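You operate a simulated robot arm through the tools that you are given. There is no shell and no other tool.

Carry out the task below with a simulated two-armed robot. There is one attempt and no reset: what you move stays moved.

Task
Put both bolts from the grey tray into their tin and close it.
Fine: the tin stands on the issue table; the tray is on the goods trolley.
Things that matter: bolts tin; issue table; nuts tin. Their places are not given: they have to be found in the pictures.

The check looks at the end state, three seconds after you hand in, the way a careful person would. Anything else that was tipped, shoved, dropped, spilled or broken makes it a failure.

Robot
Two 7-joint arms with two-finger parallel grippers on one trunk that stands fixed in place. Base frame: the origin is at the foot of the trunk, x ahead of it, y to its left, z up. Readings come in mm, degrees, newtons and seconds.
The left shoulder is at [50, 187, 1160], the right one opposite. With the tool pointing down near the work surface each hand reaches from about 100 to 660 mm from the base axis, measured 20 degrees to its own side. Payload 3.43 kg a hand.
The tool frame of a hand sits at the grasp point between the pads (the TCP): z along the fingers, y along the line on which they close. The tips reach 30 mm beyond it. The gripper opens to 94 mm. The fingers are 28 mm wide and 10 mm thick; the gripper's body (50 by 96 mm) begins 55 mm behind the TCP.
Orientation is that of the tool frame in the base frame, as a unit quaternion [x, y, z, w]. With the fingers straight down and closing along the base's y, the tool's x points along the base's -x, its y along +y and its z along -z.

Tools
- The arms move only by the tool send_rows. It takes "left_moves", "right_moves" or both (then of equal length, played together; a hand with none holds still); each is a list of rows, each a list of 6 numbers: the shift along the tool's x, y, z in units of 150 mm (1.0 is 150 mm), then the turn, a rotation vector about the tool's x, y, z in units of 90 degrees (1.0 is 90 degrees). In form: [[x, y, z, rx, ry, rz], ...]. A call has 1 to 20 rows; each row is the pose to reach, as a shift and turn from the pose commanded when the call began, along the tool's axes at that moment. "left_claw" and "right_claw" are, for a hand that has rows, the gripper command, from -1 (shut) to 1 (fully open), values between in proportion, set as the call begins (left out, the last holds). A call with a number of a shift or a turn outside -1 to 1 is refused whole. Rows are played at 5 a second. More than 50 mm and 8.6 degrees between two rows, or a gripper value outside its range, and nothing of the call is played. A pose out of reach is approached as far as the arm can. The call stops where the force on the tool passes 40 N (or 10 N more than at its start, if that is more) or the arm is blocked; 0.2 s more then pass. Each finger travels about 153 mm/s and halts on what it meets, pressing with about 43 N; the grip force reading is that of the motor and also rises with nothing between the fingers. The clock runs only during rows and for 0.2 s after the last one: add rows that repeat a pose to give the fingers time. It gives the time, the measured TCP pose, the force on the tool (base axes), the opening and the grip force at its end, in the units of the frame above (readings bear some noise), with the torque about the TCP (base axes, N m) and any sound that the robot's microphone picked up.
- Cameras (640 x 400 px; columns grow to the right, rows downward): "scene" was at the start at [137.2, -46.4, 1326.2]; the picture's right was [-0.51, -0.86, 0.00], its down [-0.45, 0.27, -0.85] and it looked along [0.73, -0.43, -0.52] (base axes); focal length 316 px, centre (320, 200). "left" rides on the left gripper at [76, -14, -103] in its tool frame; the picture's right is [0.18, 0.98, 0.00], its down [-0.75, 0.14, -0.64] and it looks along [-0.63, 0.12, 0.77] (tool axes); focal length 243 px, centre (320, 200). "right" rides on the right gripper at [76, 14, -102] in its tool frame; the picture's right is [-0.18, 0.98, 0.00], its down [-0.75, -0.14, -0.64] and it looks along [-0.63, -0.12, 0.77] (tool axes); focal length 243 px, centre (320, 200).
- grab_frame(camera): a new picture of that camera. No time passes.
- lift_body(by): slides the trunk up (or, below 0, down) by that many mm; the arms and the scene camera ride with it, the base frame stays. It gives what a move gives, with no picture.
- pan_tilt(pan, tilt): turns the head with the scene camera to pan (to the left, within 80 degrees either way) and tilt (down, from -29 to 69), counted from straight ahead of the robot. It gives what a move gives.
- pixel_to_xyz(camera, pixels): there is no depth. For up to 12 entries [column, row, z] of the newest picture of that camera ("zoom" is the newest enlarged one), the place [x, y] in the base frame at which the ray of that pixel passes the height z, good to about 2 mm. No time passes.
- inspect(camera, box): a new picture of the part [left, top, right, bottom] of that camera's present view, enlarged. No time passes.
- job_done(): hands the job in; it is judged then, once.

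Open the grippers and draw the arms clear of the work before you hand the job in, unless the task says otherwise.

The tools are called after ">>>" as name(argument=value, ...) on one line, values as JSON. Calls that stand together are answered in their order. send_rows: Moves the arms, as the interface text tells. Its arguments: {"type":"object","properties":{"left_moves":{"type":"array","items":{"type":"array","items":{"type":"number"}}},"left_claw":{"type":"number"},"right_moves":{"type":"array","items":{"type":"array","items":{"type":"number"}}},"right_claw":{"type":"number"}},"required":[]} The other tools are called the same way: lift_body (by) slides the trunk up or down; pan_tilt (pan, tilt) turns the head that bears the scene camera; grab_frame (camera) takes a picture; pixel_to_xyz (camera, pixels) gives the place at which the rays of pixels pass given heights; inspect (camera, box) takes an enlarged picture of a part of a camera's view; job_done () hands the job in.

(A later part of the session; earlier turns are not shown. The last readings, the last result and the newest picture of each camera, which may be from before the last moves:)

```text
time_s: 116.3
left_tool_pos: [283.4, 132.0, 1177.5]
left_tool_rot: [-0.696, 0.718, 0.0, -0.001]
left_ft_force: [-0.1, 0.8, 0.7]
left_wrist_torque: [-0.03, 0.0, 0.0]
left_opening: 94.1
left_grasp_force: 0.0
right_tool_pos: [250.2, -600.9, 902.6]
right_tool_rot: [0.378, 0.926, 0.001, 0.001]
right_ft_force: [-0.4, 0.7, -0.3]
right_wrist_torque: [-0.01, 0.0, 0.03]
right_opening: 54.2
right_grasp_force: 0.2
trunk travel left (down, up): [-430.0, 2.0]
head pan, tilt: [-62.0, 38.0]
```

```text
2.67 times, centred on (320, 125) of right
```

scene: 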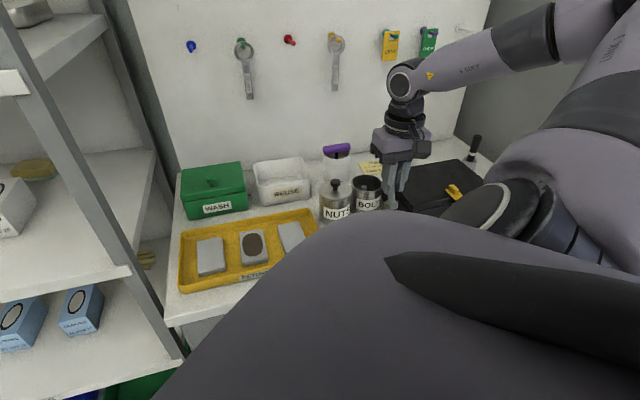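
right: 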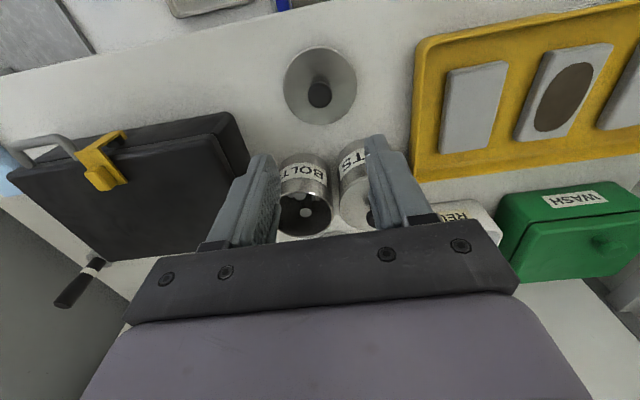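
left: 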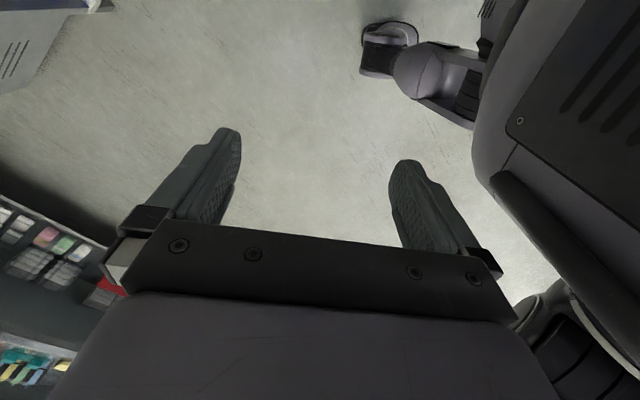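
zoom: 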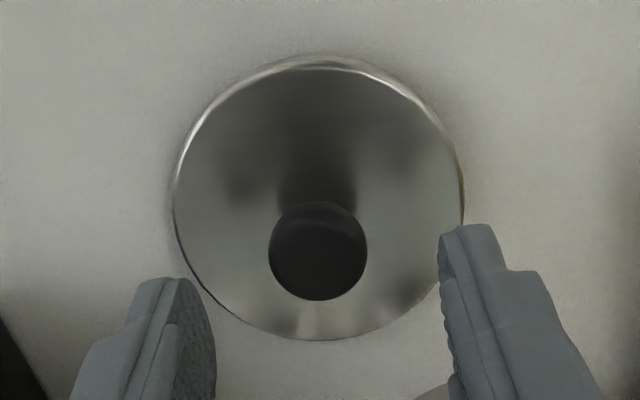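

Knob centred. Descending to z≈873 (the height at which I released it).

>>> send_rows(right_moves=[[0, 0, 0.07, 0, 0, 0], [0, 0, 0.14, 0, 0, 0], [0, 0, 0.2, 0, 0, 0], [0, 0, 0.2, 0, 0, 0]])

>>> inspect(camera="right", box=[220, 70, 420, 200])

```text
time_s: 117.3
left_tool_pos: [283.5, 131.6, 1176.9]
left_tool_rot: [-0.695, 0.719, 0.001, -0.001]
left_ft_force: [-0.4, -0.2, 0.4]
left_wrist_torque: [0.03, -0.02, 0.01]
left_opening: 94.1
left_grasp_force: 0.0
right_tool_pos: [247.8, -602.0, 875.6]
right_tool_rot: [0.378, 0.926, 0.0, 0.0]
right_ft_force: [-0.7, -0.3, 0.3]
right_wrist_torque: [-0.01, 0.02, 0.01]
right_opening: 54.1
right_grasp_force: 0.0
trunk travel left (down, up): [-430.0, 2.0]
head pan, tilt: [-62.0, 38.0]
```

```text
3.08 times, centred on (320, 135) of right
```

zoom: 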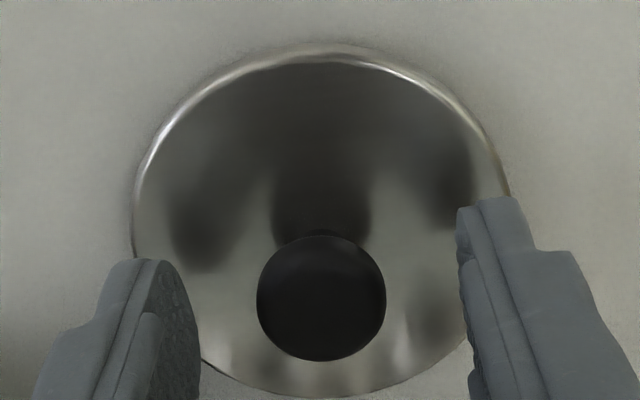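

View matches the release view. Closing on the knob.

>>> send_rows(right_moves=[[0, 0, 0.007, 0, 0, 0], [0, 0, 0.007, 0, 0, 0]])

>>> send_rows(right_moves=[[0, 0, 0, 0, 0, 0], [0, 0, 0, 0, 0, 0], [0, 0, 0, 0, 0, 0]], right_claw=-1)

>>> inspect(camera="right", box=[220, 70, 420, 200])

```text
time_s: 117.9
left_tool_pos: [283.5, 133.0, 1177.5]
left_tool_rot: [-0.697, 0.717, 0.0, 0.0]
left_ft_force: [0.4, -0.4, 0.2]
left_wrist_torque: [0.0, -0.01, -0.01]
left_opening: 93.8
left_grasp_force: 0.0
right_tool_pos: [249.8, -601.1, 874.0]
right_tool_rot: [0.379, 0.925, 0.001, 0.0]
right_ft_force: [0.3, 0.5, -0.3]
right_wrist_torque: [0.02, 0.01, -0.04]
right_opening: 54.2
right_grasp_force: 0.2
trunk travel left (down, up): [-430.0, 2.0]
head pan, tilt: [-62.0, 38.0]
```

```text
time_s: 118.7
left_tool_pos: [283.1, 132.4, 1177.9]
left_tool_rot: [-0.696, 0.718, 0.0, 0.0]
left_ft_force: [0.4, 0.0, -0.2]
left_wrist_torque: [0.05, 0.01, 0.0]
left_opening: 93.8
left_grasp_force: 0.0
right_tool_pos: [248.7, -600.1, 874.5]
right_tool_rot: [0.379, 0.925, 0.001, 0.0]
right_ft_force: [-0.4, -0.2, -0.1]
right_wrist_torque: [-0.01, 0.0, -0.02]
right_opening: 21.1
right_grasp_force: 42.9
trunk travel left (down, up): [-430.0, 2.0]
head pan, tilt: [-62.0, 38.0]
```

```text
3.08 times, centred on (320, 135) of right
```

zoom: 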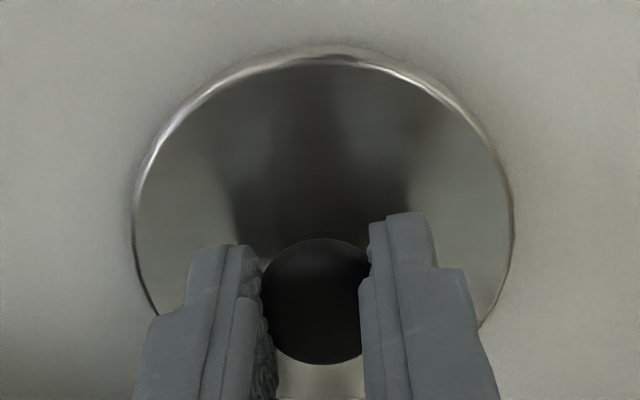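

Knob gripped (21.1 mm). Lifting 115 mm and carrying the lid back over the tin.

>>> send_rows(right_moves=[[0, 0, -0.1, 0, 0, 0], [0, 0, -0.3, 0, 0, 0], [0, 0, -0.5, 0, 0, 0], [0, 0, -0.77, 0, 0, 0], [-0.2, -0.075, -0.77, 0, 0, 0], [-0.4, -0.15, -0.77, 0, 0, 0], [-0.6, -0.22, -0.77, 0, 0, 0], [-0.77, -0.28, -0.77, 0, 0, 0], [-0.825, -0.304, -0.77, 0, 0, 0], [-0.825, -0.304, -0.77, 0, 0, 0]])

>>> grab_frame(camera="right")

>>> inspect(camera="scene", box=[310, 110, 430, 230])

```text
time_s: 120.9
left_tool_pos: [283.6, 132.0, 1177.7]
left_tool_rot: [-0.696, 0.718, 0.001, -0.001]
left_ft_force: [-0.2, 0.2, 0.2]
left_wrist_torque: [0.02, 0.01, 0.02]
left_opening: 93.8
left_grasp_force: 0.0
right_tool_pos: [306.4, -718.6, 989.4]
right_tool_rot: [0.379, 0.925, 0.0, 0.0]
right_ft_force: [-0.2, -0.5, -0.3]
right_wrist_torque: [0.04, 0.03, -0.04]
right_opening: 21.1
right_grasp_force: 43.6
trunk travel left (down, up): [-430.0, 2.0]
head pan, tilt: [-62.0, 38.0]
```

```text
taken
```

right: 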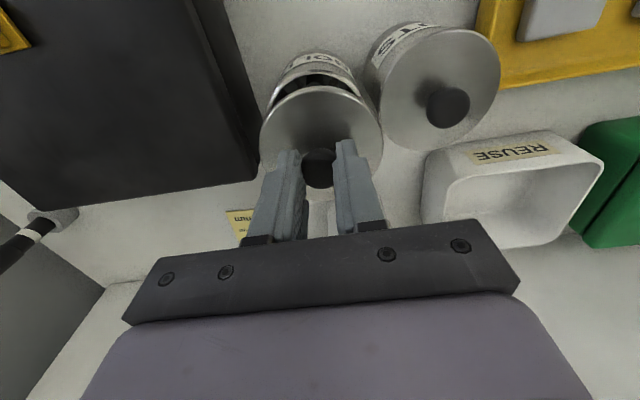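

```text
3.33 times, centred on (370, 170) of scene
```

zoom: 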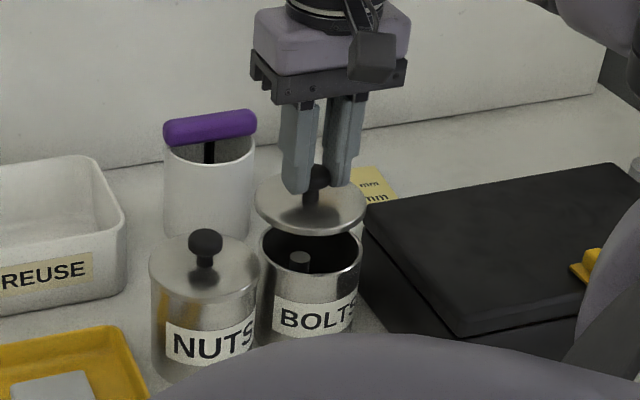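

The lid hovers over the tin. Lowering to TCP z≈960 (about 13 mm above seating) to check the alignment.

>>> send_rows(right_moves=[[0, 0, 0.07, 0, 0, 0], [0, 0, 0.14, 0, 0, 0], [0, 0, 0.19, 0, 0, 0], [0, 0, 0.19, 0, 0, 0]])

>>> inspect(camera="right", box=[230, 40, 410, 190])

>>> inspect(camera="scene", box=[330, 140, 400, 220])

```text
time_s: 121.9
left_tool_pos: [283.7, 131.5, 1178.0]
left_tool_rot: [-0.696, 0.718, 0.001, 0.0]
left_ft_force: [0.2, 0.0, -0.6]
left_wrist_torque: [0.0, 0.0, -0.01]
left_opening: 94.1
left_grasp_force: 0.1
right_tool_pos: [304.3, -722.1, 959.6]
right_tool_rot: [0.378, 0.926, 0.001, 0.001]
right_ft_force: [-0.5, -0.9, -0.4]
right_wrist_torque: [-0.02, 0.02, 0.01]
right_opening: 21.1
right_grasp_force: 42.8
trunk travel left (down, up): [-430.0, 2.0]
head pan, tilt: [-62.0, 38.0]
```

```text
2.67 times, centred on (320, 115) of right
```

zoom: 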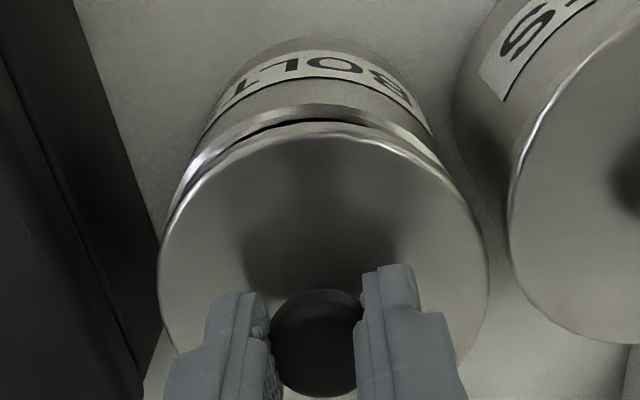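

```text
5.00 times, centred on (365, 180) of scene
```

zoom: 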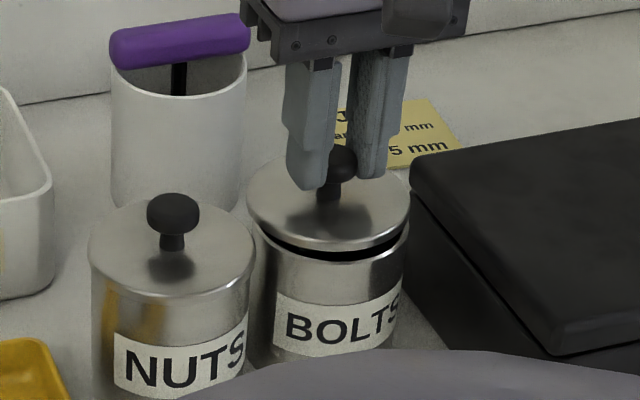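

Scene view: lid spans 246–410, tin 250–408: aligned sideways. I compare the right view in full frame with the one from when the lid was first lifted straight off at the same height.

>>> grab_frame(camera="right")

>>> inspect(camera="right", box=[250, 50, 390, 130])

```text
taken
```

right: 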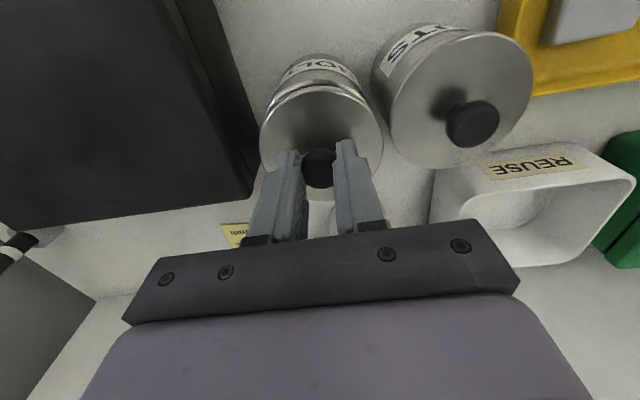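

```text
4.57 times, centred on (320, 90) of right
```

zoom: 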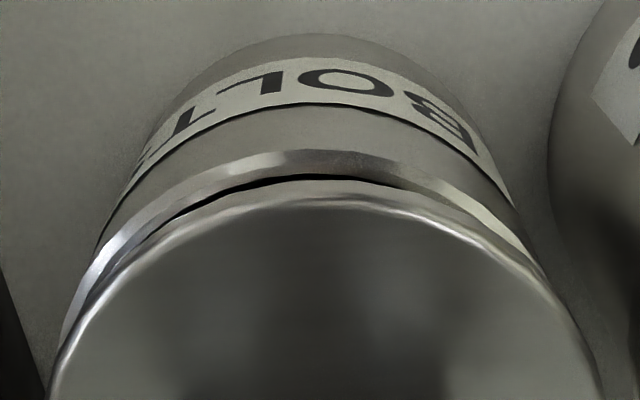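

Along the view direction lid and tin agree within ~1 mm. The rim shows slightly more on the left than right, so I check both sides closer.

>>> inspect(camera="right", box=[250, 70, 330, 150])

>>> inspect(camera="right", box=[320, 70, 400, 150])

>>> inspect(camera="scene", box=[340, 165, 395, 210])

```text
5.00 times, centred on (290, 110) of right
```

zoom: 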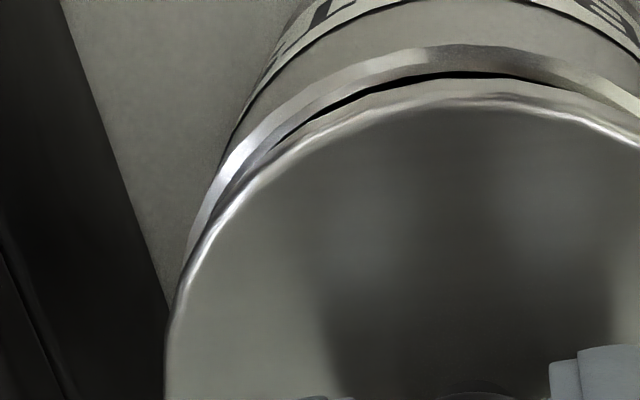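

```text
5.00 times, centred on (360, 110) of right
```

zoom: 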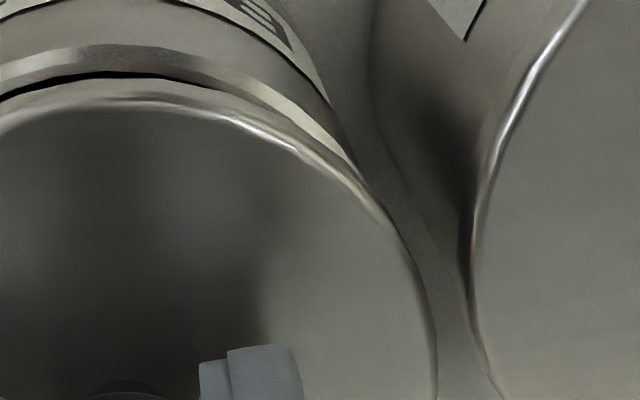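

```text
8.89 times, centred on (368, 188) of scene
```

zoom: 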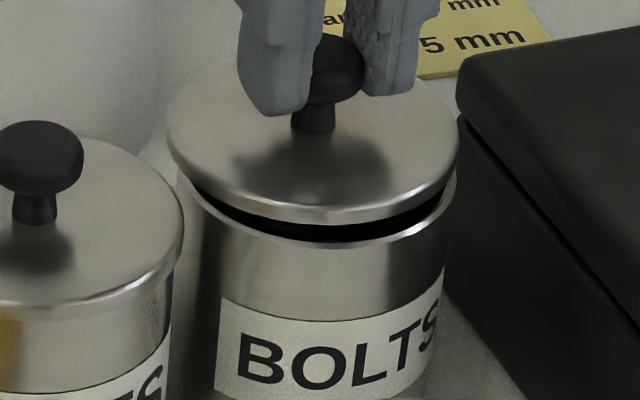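

Both views agree the tin is ≈2 mm toward tool −y relative to the lid. I correct by −2 mm in y (+0.5 mm in x) and lower to about 5 mm above seating.

>>> send_rows(right_moves=[[0.003, -0.0135, 0, 0, 0, 0], [0.003, -0.0135, 0.02, 0, 0, 0], [0.003, -0.0135, 0.045, 0, 0, 0], [0.003, -0.0135, 0.045, 0, 0, 0]])

>>> inspect(camera="right", box=[250, 60, 390, 140])

>>> inspect(camera="scene", box=[340, 165, 395, 210])

```text
time_s: 122.9
left_tool_pos: [283.1, 131.8, 1177.8]
left_tool_rot: [-0.696, 0.718, 0.001, -0.001]
left_ft_force: [-0.1, -0.9, 0.0]
left_wrist_torque: [0.01, -0.03, -0.01]
left_opening: 93.8
left_grasp_force: 0.0
right_tool_pos: [303.3, -721.2, 954.3]
right_tool_rot: [0.378, 0.926, 0.0, 0.0]
right_ft_force: [0.4, 2.3, -1.0]
right_wrist_torque: [0.07, -0.03, 0.04]
right_opening: 21.2
right_grasp_force: 42.9
trunk travel left (down, up): [-430.0, 2.0]
head pan, tilt: [-62.0, 38.0]
```

```text
4.57 times, centred on (320, 100) of right
```

zoom: 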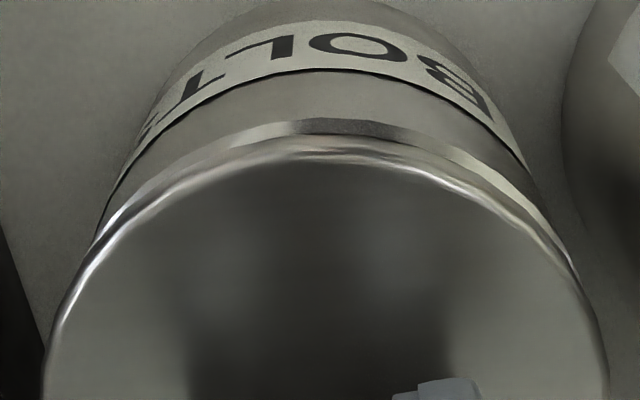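

```text
8.89 times, centred on (368, 188) of scene
```

zoom: 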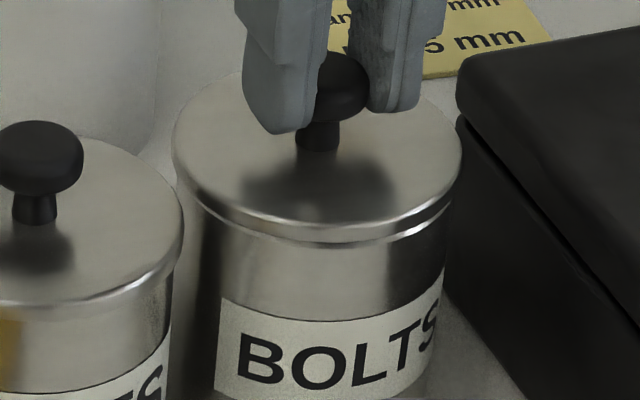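

Now the rim shows evenly on both sides. Lowering in 1 mm rows toward seating (TCP ≈947).

>>> send_rows(right_moves=[[0, 0, 0.007, 0, 0, 0], [0, 0, 0.014, 0, 0, 0], [0, 0, 0.021, 0, 0, 0], [0, 0, 0.028, 0, 0, 0], [0, 0, 0.034, 0, 0, 0]])

>>> inspect(camera="scene", box=[340, 165, 395, 210])

```text
time_s: 124.1
left_tool_pos: [282.9, 132.9, 1177.4]
left_tool_rot: [-0.696, 0.718, -0.001, -0.001]
left_ft_force: [0.8, -0.8, 0.5]
left_wrist_torque: [-0.02, 0.0, 0.02]
left_opening: 93.9
left_grasp_force: 0.1
right_tool_pos: [301.9, -721.3, 953.6]
right_tool_rot: [0.38, 0.925, -0.001, 0.003]
right_ft_force: [2.6, -2.3, 17.3]
right_wrist_torque: [0.22, 0.24, 0.06]
right_opening: 21.2
right_grasp_force: 42.8
trunk travel left (down, up): [-430.0, 2.0]
head pan, tilt: [-62.0, 38.0]
```

```text
8.89 times, centred on (368, 188) of scene
```

zoom: 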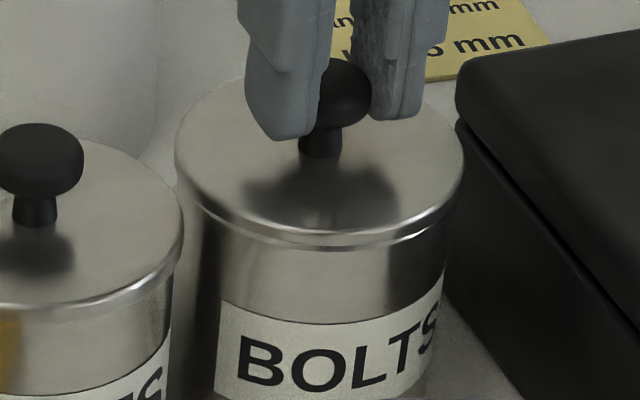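

Contact at z 953.6 (17 N), with the torque placing it at the lid's robot-side edge, so the lid should shift slightly outward (tool −x). I raise 3 mm, shift −2 mm in x, and try again.

>>> send_rows(right_moves=[[0, 0, -0.03, 0, 0, 0], [0, 0, -0.05, 0, 0, 0], [-0.013, 0, -0.05, 0, 0, 0], [-0.013, 0, -0.05, 0, 0, 0]])

>>> inspect(camera="scene", box=[340, 165, 395, 210])

>>> inspect(camera="right", box=[250, 60, 390, 140])

```text
time_s: 125.1
left_tool_pos: [283.8, 132.0, 1176.9]
left_tool_rot: [-0.696, 0.718, 0.001, 0.0]
left_ft_force: [0.2, -0.2, 0.2]
left_wrist_torque: [0.0, 0.03, -0.03]
left_opening: 94.3
left_grasp_force: 0.0
right_tool_pos: [304.9, -722.4, 956.2]
right_tool_rot: [0.378, 0.926, 0.001, -0.001]
right_ft_force: [-1.4, 1.0, -0.9]
right_wrist_torque: [0.07, 0.09, 0.0]
right_opening: 21.0
right_grasp_force: 42.8
trunk travel left (down, up): [-430.0, 2.0]
head pan, tilt: [-62.0, 38.0]
```

```text
8.89 times, centred on (368, 188) of scene
```

zoom: 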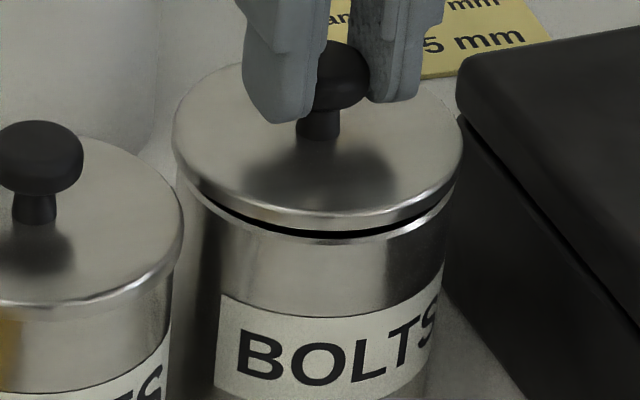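

```text
4.57 times, centred on (320, 100) of right
```

zoom: 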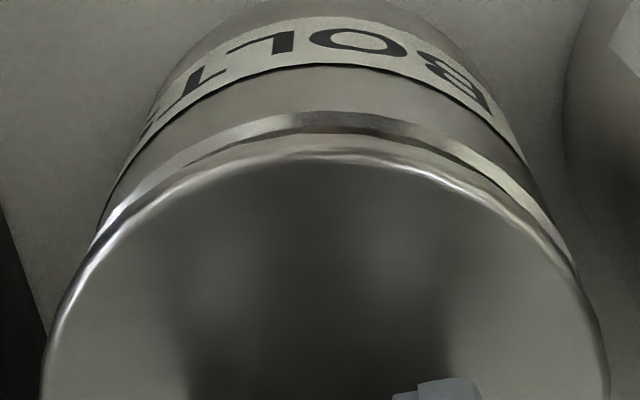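

Trying again: lowering 6 mm in 1 mm rows with the shifted lid.

>>> send_rows(right_moves=[[0, 0, 0.007, 0, 0, 0], [0, 0, 0.014, 0, 0, 0], [0, 0, 0.021, 0, 0, 0], [0, 0, 0.028, 0, 0, 0], [0, 0, 0.035, 0, 0, 0]])

>>> inspect(camera="scene", box=[340, 165, 395, 210])

```text
time_s: 126.3
left_tool_pos: [283.9, 132.1, 1177.1]
left_tool_rot: [-0.696, 0.718, 0.001, 0.0]
left_ft_force: [-0.8, -0.1, -0.2]
left_wrist_torque: [0.01, 0.02, -0.02]
left_opening: 93.8
left_grasp_force: 0.1
right_tool_pos: [304.8, -722.9, 952.6]
right_tool_rot: [0.379, 0.925, 0.001, 0.001]
right_ft_force: [0.3, -0.6, 3.0]
right_wrist_torque: [-0.13, 0.05, -0.06]
right_opening: 21.1
right_grasp_force: 42.5
trunk travel left (down, up): [-430.0, 2.0]
head pan, tilt: [-62.0, 38.0]
```

```text
8.89 times, centred on (368, 188) of scene
```

zoom: 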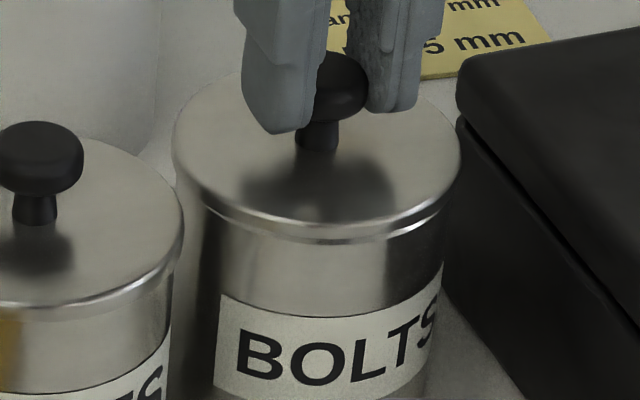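

Much lighter contact now (3 N), located on the tool −y side. I raise 2 mm, shift +1 mm in y, and lower again.

>>> send_rows(right_moves=[[0, 0, -0.014, 0, 0, 0], [0, 0.007, -0.014, 0, 0, 0], [0, 0.007, 0, 0, 0, 0], [0, 0.007, 0.007, 0, 0, 0], [0, 0.007, 0.014, 0, 0, 0], [0, 0.007, 0.02, 0, 0, 0]])

>>> inspect(camera="scene", box=[340, 165, 395, 210])

>>> inspect(camera="right", box=[250, 60, 390, 140])

```text
time_s: 127.7
left_tool_pos: [281.8, 134.2, 1178.1]
left_tool_rot: [-0.696, 0.718, -0.001, -0.001]
left_ft_force: [-0.8, -0.1, -0.4]
left_wrist_torque: [-0.03, -0.01, -0.01]
left_opening: 93.9
left_grasp_force: 0.0
right_tool_pos: [304.5, -722.7, 951.9]
right_tool_rot: [0.378, 0.926, 0.0, 0.003]
right_ft_force: [-0.4, 1.7, 20.2]
right_wrist_torque: [0.12, 0.34, 0.09]
right_opening: 20.9
right_grasp_force: 42.5
trunk travel left (down, up): [-430.0, 2.0]
head pan, tilt: [-62.0, 38.0]
```

```text
8.89 times, centred on (368, 188) of scene
```

zoom: 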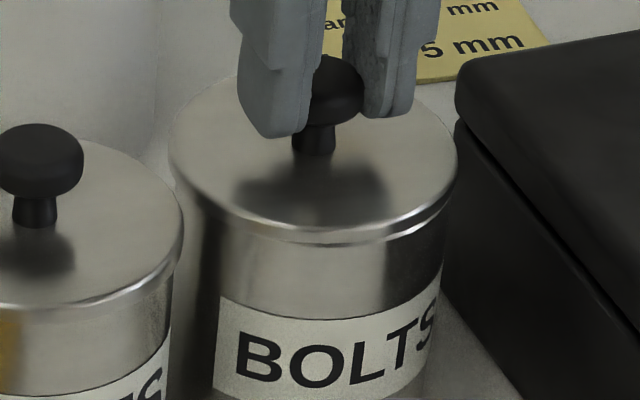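

```text
4.57 times, centred on (320, 100) of right
```

zoom: 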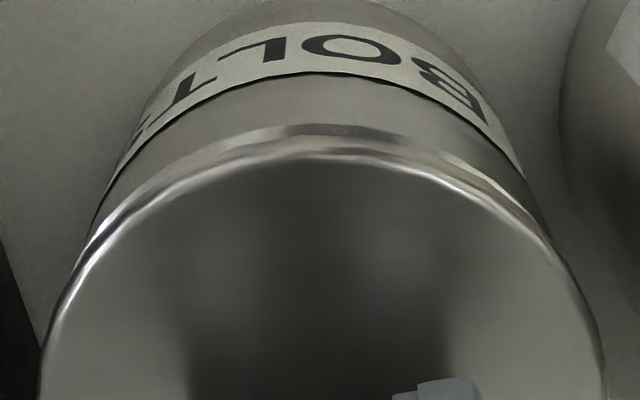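

The load rose to 20 N and the rim again shows unevenly, so the +1 mm was wrong. I raise 3 mm, go back −1.3 mm in y, and lower again further.

>>> send_rows(right_moves=[[0, 0, -0.02, 0, 0, 0], [0, 0, -0.04, 0, 0, 0], [0, -0.009, -0.04, 0, 0, 0], [0, -0.009, -0.04, 0, 0, 0]])

>>> inspect(camera="right", box=[250, 60, 390, 140])

>>> inspect(camera="scene", box=[340, 165, 395, 210])

```text
time_s: 128.7
left_tool_pos: [282.8, 131.5, 1177.5]
left_tool_rot: [-0.695, 0.719, 0.0, -0.001]
left_ft_force: [-0.1, 0.3, 0.3]
left_wrist_torque: [0.0, 0.03, -0.04]
left_opening: 94.2
left_grasp_force: 0.3
right_tool_pos: [304.7, -723.4, 954.7]
right_tool_rot: [0.379, 0.925, 0.001, -0.002]
right_ft_force: [0.0, -0.2, -0.6]
right_wrist_torque: [-0.01, 0.01, 0.0]
right_opening: 21.1
right_grasp_force: 42.9
trunk travel left (down, up): [-430.0, 2.0]
head pan, tilt: [-62.0, 38.0]
```

```text
4.57 times, centred on (320, 100) of right
```

zoom: 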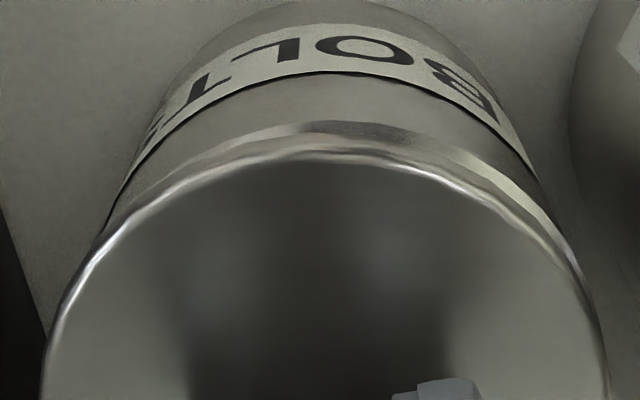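

```text
8.89 times, centred on (368, 188) of scene
```

zoom: 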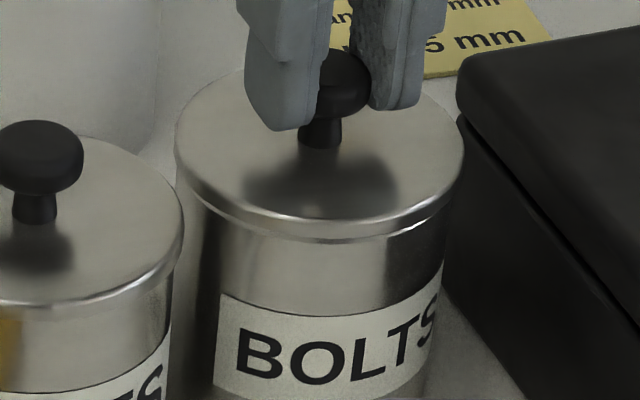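

I zoom in on the left, top and right parts of the rim/lid edges to quantify the offset.

>>> inspect(camera="right", box=[255, 70, 325, 120])

>>> inspect(camera="right", box=[315, 70, 385, 120])

```text
8.00 times, centred on (290, 95) of right
```

zoom: 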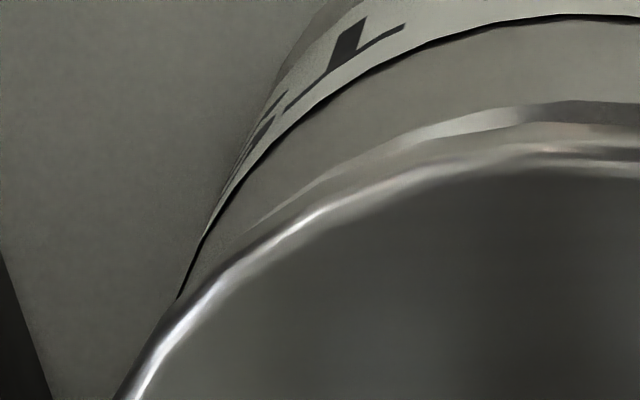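

```text
8.00 times, centred on (350, 95) of right
```

zoom: 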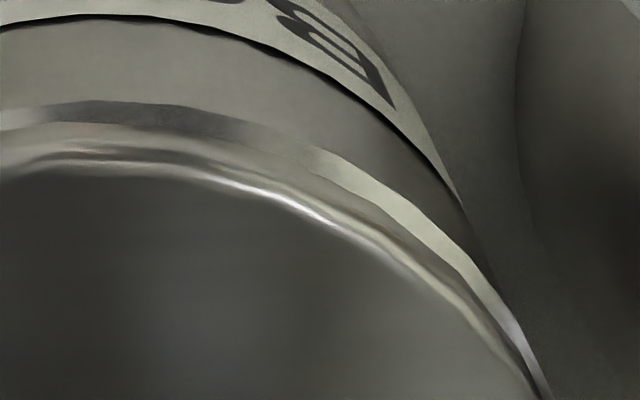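

Circle fits from these edges: tin centre relative to lid centre ≈(−1.2,+1.7) mm in tool x,y. I apply that shift and lower gently.

>>> send_rows(right_moves=[[-0.008, 0.011, 0, 0, 0, 0], [-0.008, 0.011, 0.007, 0, 0, 0], [-0.008, 0.011, 0.014, 0, 0, 0], [-0.008, 0.011, 0.014, 0, 0, 0]])

>>> inspect(camera="right", box=[255, 70, 325, 120])

>>> inspect(camera="right", box=[315, 70, 385, 120])

>>> inspect(camera="scene", box=[340, 165, 395, 210])

```text
time_s: 129.7
left_tool_pos: [283.4, 132.2, 1177.2]
left_tool_rot: [-0.696, 0.718, -0.001, 0.001]
left_ft_force: [0.1, 0.1, -0.2]
left_wrist_torque: [-0.02, 0.05, 0.02]
left_opening: 93.9
left_grasp_force: 0.1
right_tool_pos: [305.0, -723.2, 952.2]
right_tool_rot: [0.379, 0.925, 0.001, 0.001]
right_ft_force: [-0.5, 1.2, 2.7]
right_wrist_torque: [-0.01, -0.04, 0.09]
right_opening: 20.9
right_grasp_force: 43.2
trunk travel left (down, up): [-430.0, 2.0]
head pan, tilt: [-62.0, 38.0]
```

```text
8.00 times, centred on (290, 95) of right
```

zoom: 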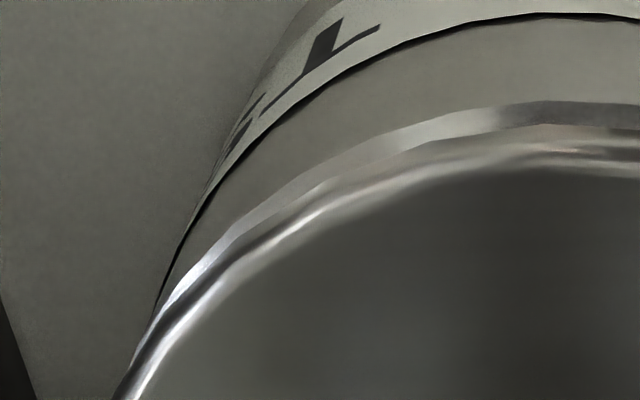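

```text
8.00 times, centred on (350, 95) of right
```

zoom: 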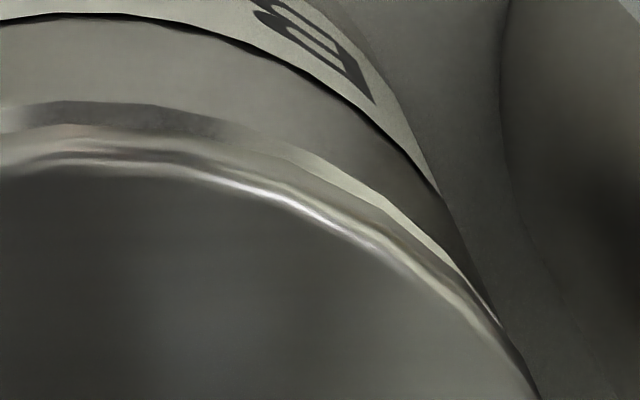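

```text
8.89 times, centred on (368, 188) of scene
```

zoom: 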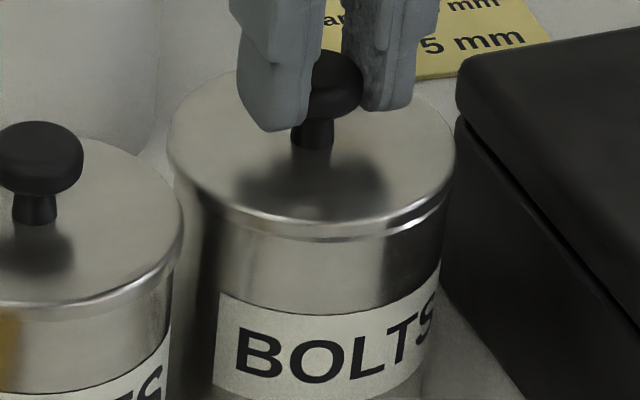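

Refit: the tin is now only (−0.4,−0.7) mm off the lid. I apply that small correction and press down gently a few mm to let the lid drop in.

>>> send_rows(right_moves=[[-0.003, -0.005, -0.003, 0, 0, 0], [-0.003, -0.005, 0.004, 0, 0, 0], [-0.003, -0.005, 0.01, 0, 0, 0], [-0.003, -0.005, 0.015, 0, 0, 0], [-0.003, -0.005, 0.015, 0, 0, 0]])

>>> inspect(camera="scene", box=[340, 165, 395, 210])

>>> inspect(camera="right", box=[250, 60, 390, 140])

```text
time_s: 130.9
left_tool_pos: [283.6, 133.0, 1176.9]
left_tool_rot: [-0.696, 0.718, -0.001, 0.0]
left_ft_force: [-1.1, -1.0, 0.3]
left_wrist_torque: [-0.02, -0.01, 0.01]
left_opening: 93.9
left_grasp_force: 0.1
right_tool_pos: [304.7, -723.4, 952.8]
right_tool_rot: [0.378, 0.926, -0.001, 0.003]
right_ft_force: [3.1, 1.4, 11.9]
right_wrist_torque: [-0.08, -0.01, 0.1]
right_opening: 20.9
right_grasp_force: 43.0
trunk travel left (down, up): [-430.0, 2.0]
head pan, tilt: [-62.0, 38.0]
```

```text
8.89 times, centred on (368, 188) of scene
```

zoom: 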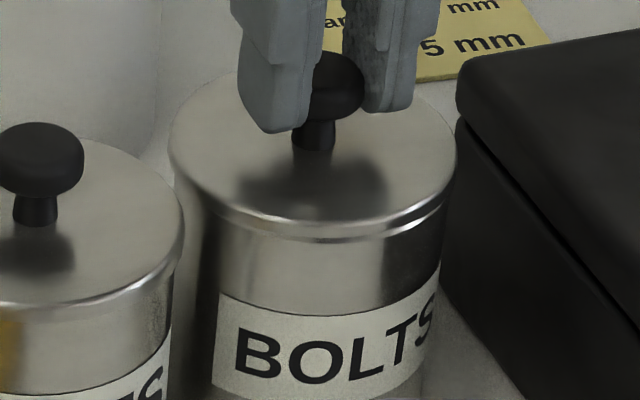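

```text
4.57 times, centred on (320, 100) of right
```

zoom: 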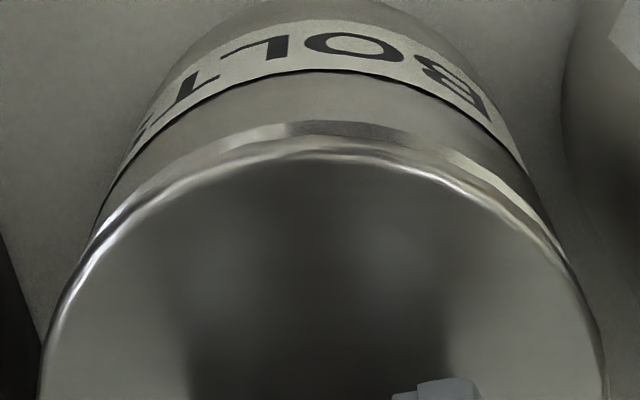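

12 N with the lid still ~3 mm high and a small side force (+y). The fit may need a firm push (a "snap" was heard when it came off). I shift +0.4 mm in y and press down progressively.

>>> send_rows(right_moves=[[0, 0.003, 0.005, 0, 0, 0], [0, 0.003, 0.01, 0, 0, 0], [0, 0.003, 0.015, 0, 0, 0], [0, 0.003, 0.02, 0, 0, 0], [0, 0.003, 0.02, 0, 0, 0]])

>>> inspect(camera="scene", box=[340, 165, 395, 210])

>>> inspect(camera="right", box=[250, 60, 390, 140])

```text
time_s: 132.1
left_tool_pos: [282.2, 135.2, 1177.2]
left_tool_rot: [-0.696, 0.718, 0.0, -0.001]
left_ft_force: [0.6, -1.5, 0.4]
left_wrist_torque: [0.02, -0.03, -0.04]
left_opening: 94.1
left_grasp_force: 0.1
right_tool_pos: [304.7, -723.2, 952.9]
right_tool_rot: [0.38, 0.925, -0.001, 0.003]
right_ft_force: [2.2, -1.1, 28.3]
right_wrist_torque: [0.07, -0.15, 0.11]
right_opening: 21.1
right_grasp_force: 42.9
trunk travel left (down, up): [-430.0, 2.0]
head pan, tilt: [-62.0, 38.0]
```

```text
8.89 times, centred on (368, 188) of scene
```

zoom: 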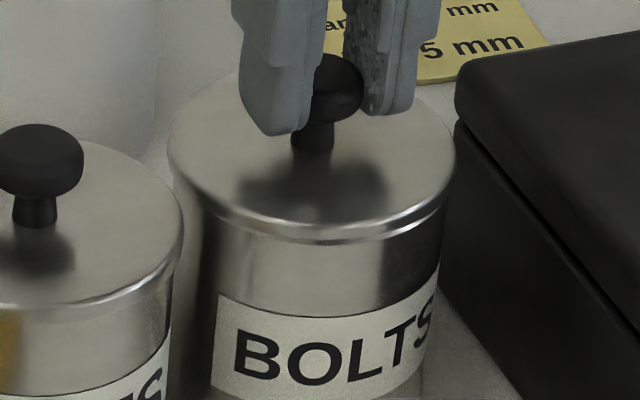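

```text
4.57 times, centred on (320, 100) of right
```

zoom: 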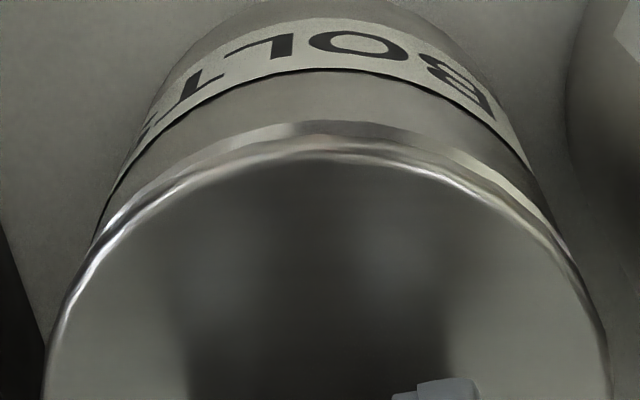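

28 N and evenly centred, but no further travel: the lid rests flat on something ~3 mm above my expected seat. I want to know whether the bolt tips prop it up; I compute the scene ray of bolt A's tip seen earlier at scene px (364,187.3) (camera unmoved since).

>>> pixel_to_xyz(camera="scene", pixels=[[364, 187.3, 885], [364, 187.3, 895], [364, 187.3, 905], [364, 187.3, 915], [351.5, 188.5, 904], [382.8, 187.5, 904], [364.5, 175, 904], [364.5, 191.5, 904]])

```text
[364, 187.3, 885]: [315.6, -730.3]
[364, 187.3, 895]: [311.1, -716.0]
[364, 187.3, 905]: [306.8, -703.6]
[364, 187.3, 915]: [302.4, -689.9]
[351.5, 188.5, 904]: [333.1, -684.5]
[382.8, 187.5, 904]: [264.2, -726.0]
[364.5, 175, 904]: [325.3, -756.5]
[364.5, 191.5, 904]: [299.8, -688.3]
```

Rays meet at z≈887 for bolt A's tip, so the bolts aren't propping the lid (rim ≈904). I compare the lid-to-label spacing on BOLTS with the closed NUTS tin in one view.

>>> inspect(camera="scene", box=[315, 165, 390, 215])

```text
8.00 times, centred on (352, 190) of scene
```

zoom: 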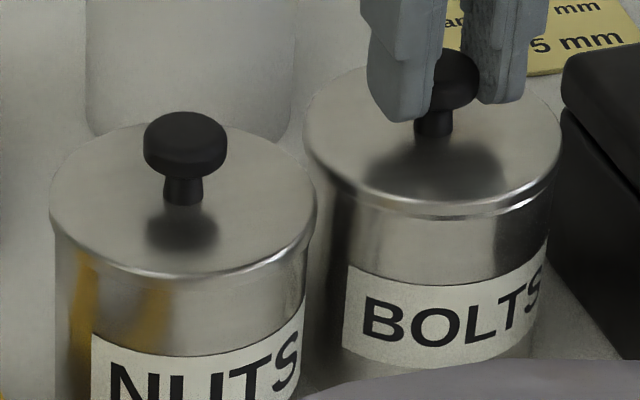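

I zoom further on the front edges of both lids to compare.

>>> inspect(camera="scene", box=[350, 180, 390, 205])

>>> inspect(camera="scene", box=[315, 180, 355, 205])

```text
16.00 times, centred on (370, 192) of scene
```

zoom: 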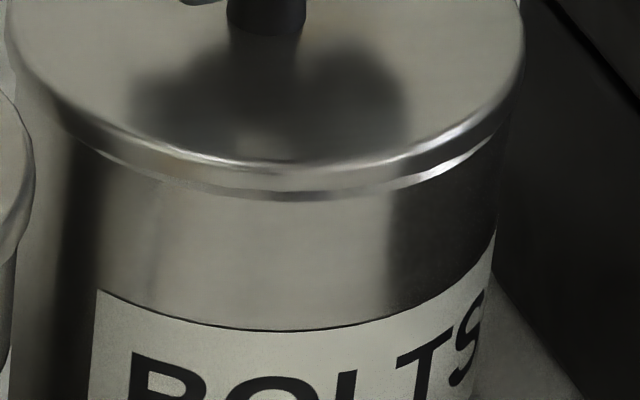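

```text
16.00 times, centred on (335, 192) of scene
```

zoom: 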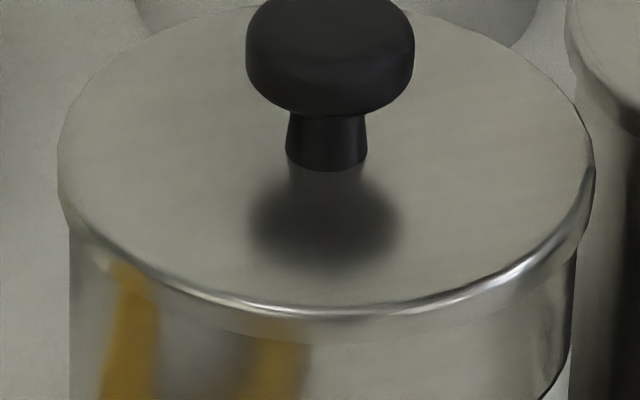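

The BOLTS lid still shows about 2.5 mm more side height than the closed NUTS lid, so it isn't seated yet. I ease the press to ~5 N and make a tiny circular search (0.8 then 1.5 mm) to let it find the opening.

>>> send_rows(right_moves=[[0, 0, -0.02, 0, 0, 0], [0, 0, -0.03, 0, 0, 0], [0.005, 0, -0.028, 0, 0, 0], [0.004, 0.004, -0.028, 0, 0, 0], [0, 0.005, -0.028, 0, 0, 0], [-0.004, 0.004, -0.028, 0, 0, 0], [-0.005, 0, -0.028, 0, 0, 0], [-0.004, -0.004, -0.028, 0, 0, 0], [0, -0.005, -0.028, 0, 0, 0], [0.004, -0.004, -0.028, 0, 0, 0], [0.01, 0, -0.028, 0, 0, 0], [0.007, 0.007, -0.028, 0, 0, 0], [0, 0.01, -0.028, 0, 0, 0], [-0.007, 0.007, -0.028, 0, 0, 0], [-0.01, 0, -0.028, 0, 0, 0], [-0.007, -0.007, -0.028, 0, 0, 0], [0, -0.01, -0.028, 0, 0, 0], [0.007, -0.007, -0.028, 0, 0, 0], [0, 0, -0.028, 0, 0, 0], [0, 0, -0.028, 0, 0, 0]])

>>> inspect(camera="scene", box=[350, 180, 390, 205])

>>> inspect(camera="right", box=[250, 60, 390, 140])

```text
time_s: 136.3
left_tool_pos: [282.0, 132.2, 1177.0]
left_tool_rot: [-0.696, 0.718, -0.001, 0.0]
left_ft_force: [-0.5, -0.7, 0.3]
left_wrist_torque: [0.03, 0.02, 0.02]
left_opening: 94.1
left_grasp_force: 0.0
right_tool_pos: [305.7, -723.3, 952.6]
right_tool_rot: [0.378, 0.926, 0.0, 0.0]
right_ft_force: [-2.8, -1.4, 6.4]
right_wrist_torque: [-0.13, -0.03, -0.03]
right_opening: 20.8
right_grasp_force: 43.5
trunk travel left (down, up): [-430.0, 2.0]
head pan, tilt: [-62.0, 38.0]
```

```text
16.00 times, centred on (370, 192) of scene
```

zoom: 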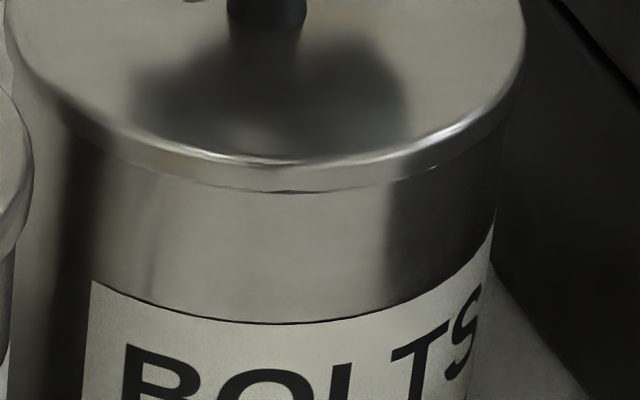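

```text
4.57 times, centred on (320, 100) of right
```

zoom: 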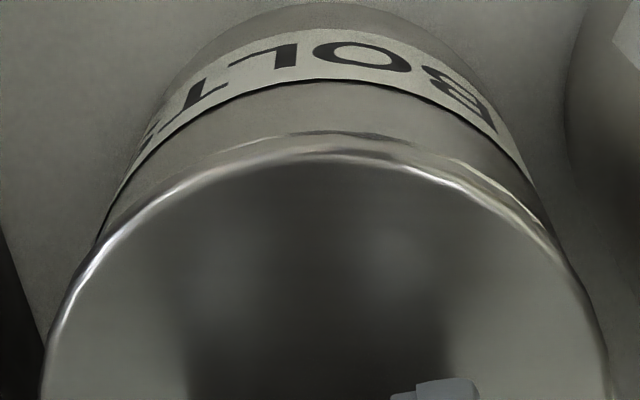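

The rim lip is now hidden under the lid. I check the lid's height by casting the scene ray of the lid's front top edge (px (368.8,189.5)) and likewise for the closed NUTS lid.

>>> pixel_to_xyz(camera="scene", pixels=[[368.8, 189.5, 905], [368.8, 189.5, 910], [368.8, 189.5, 915], [335.6, 198.9, 905], [335.6, 198.9, 910], [335.6, 198.9, 915], [350.3, 183.3, 910], [382.8, 183.3, 910]])

>>> inspect(camera="scene", box=[318, 190, 350, 210])

>>> inspect(camera="scene", box=[352, 182, 384, 202])

```text
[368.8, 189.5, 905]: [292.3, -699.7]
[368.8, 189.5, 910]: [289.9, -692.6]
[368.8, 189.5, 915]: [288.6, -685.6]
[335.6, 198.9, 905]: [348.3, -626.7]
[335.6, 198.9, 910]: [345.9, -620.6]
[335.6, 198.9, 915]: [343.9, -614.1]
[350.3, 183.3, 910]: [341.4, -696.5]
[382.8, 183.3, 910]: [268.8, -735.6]
```

```text
16.00 times, centred on (334, 200) of scene
```

zoom: 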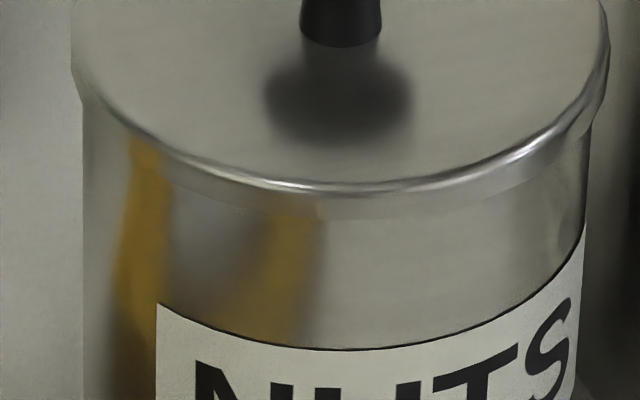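

```text
16.00 times, centred on (368, 192) of scene
```

zoom: 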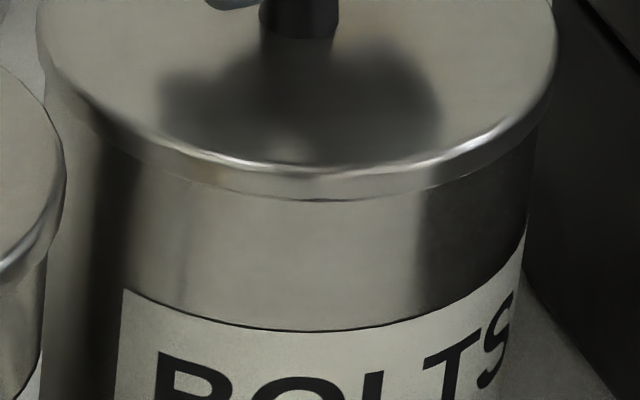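

Lid and rim contact at the same height whatever the offset, and pressing drags the tin along. I'll lift the lid ~2.5 mm off the rim and measure the true offset from clean views.

>>> send_rows(right_moves=[[0, 0, -0.01, 0, 0, 0], [0, 0, -0.022, 0, 0, 0], [0, 0, -0.022, 0, 0, 0]])

>>> inspect(camera="right", box=[250, 70, 320, 120])

>>> inspect(camera="right", box=[315, 70, 385, 120])

>>> inspect(camera="scene", box=[347, 172, 387, 202])

```text
time_s: 137.1
left_tool_pos: [285.1, 131.2, 1177.9]
left_tool_rot: [-0.696, 0.718, 0.0, 0.0]
left_ft_force: [-0.8, -1.4, 0.0]
left_wrist_torque: [0.01, 0.03, 0.01]
left_opening: 94.0
left_grasp_force: 0.0
right_tool_pos: [306.2, -722.6, 954.7]
right_tool_rot: [0.379, 0.925, 0.002, 0.0]
right_ft_force: [-0.2, 0.2, -1.1]
right_wrist_torque: [0.0, -0.01, -0.02]
right_opening: 21.7
right_grasp_force: 42.8
trunk travel left (down, up): [-430.0, 2.0]
head pan, tilt: [-62.0, 38.0]
```

```text
8.00 times, centred on (285, 95) of right
```

zoom: 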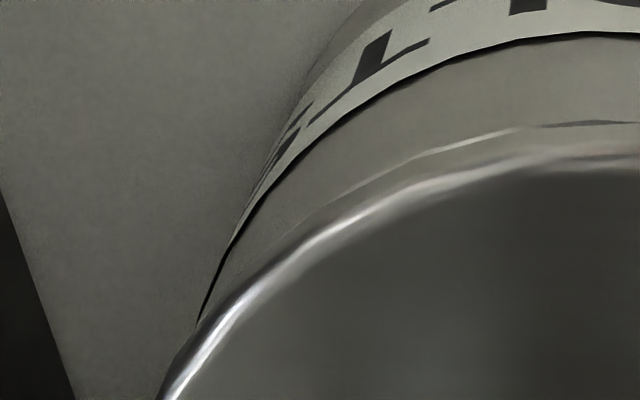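

```text
8.00 times, centred on (350, 95) of right
```

zoom: 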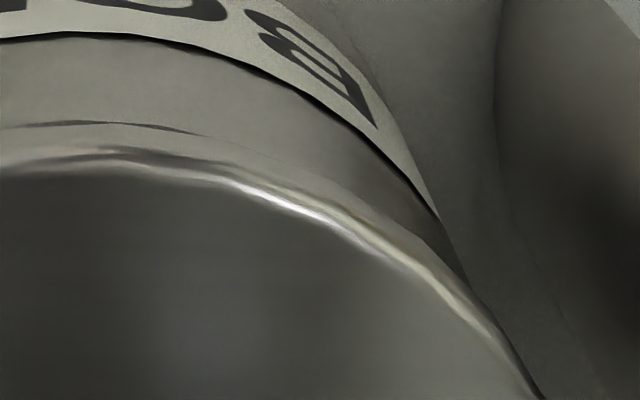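

```text
13.33 times, centred on (367, 187) of scene
```

zoom: 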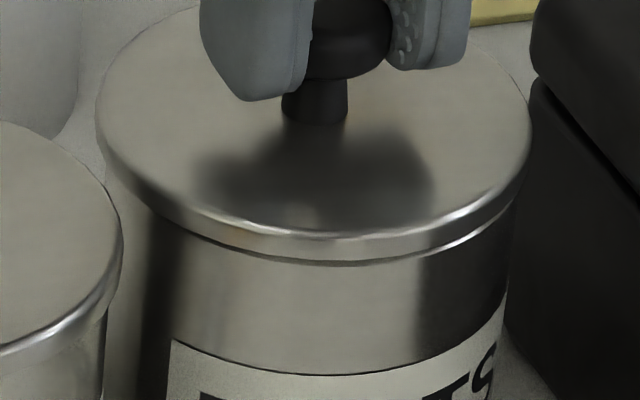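

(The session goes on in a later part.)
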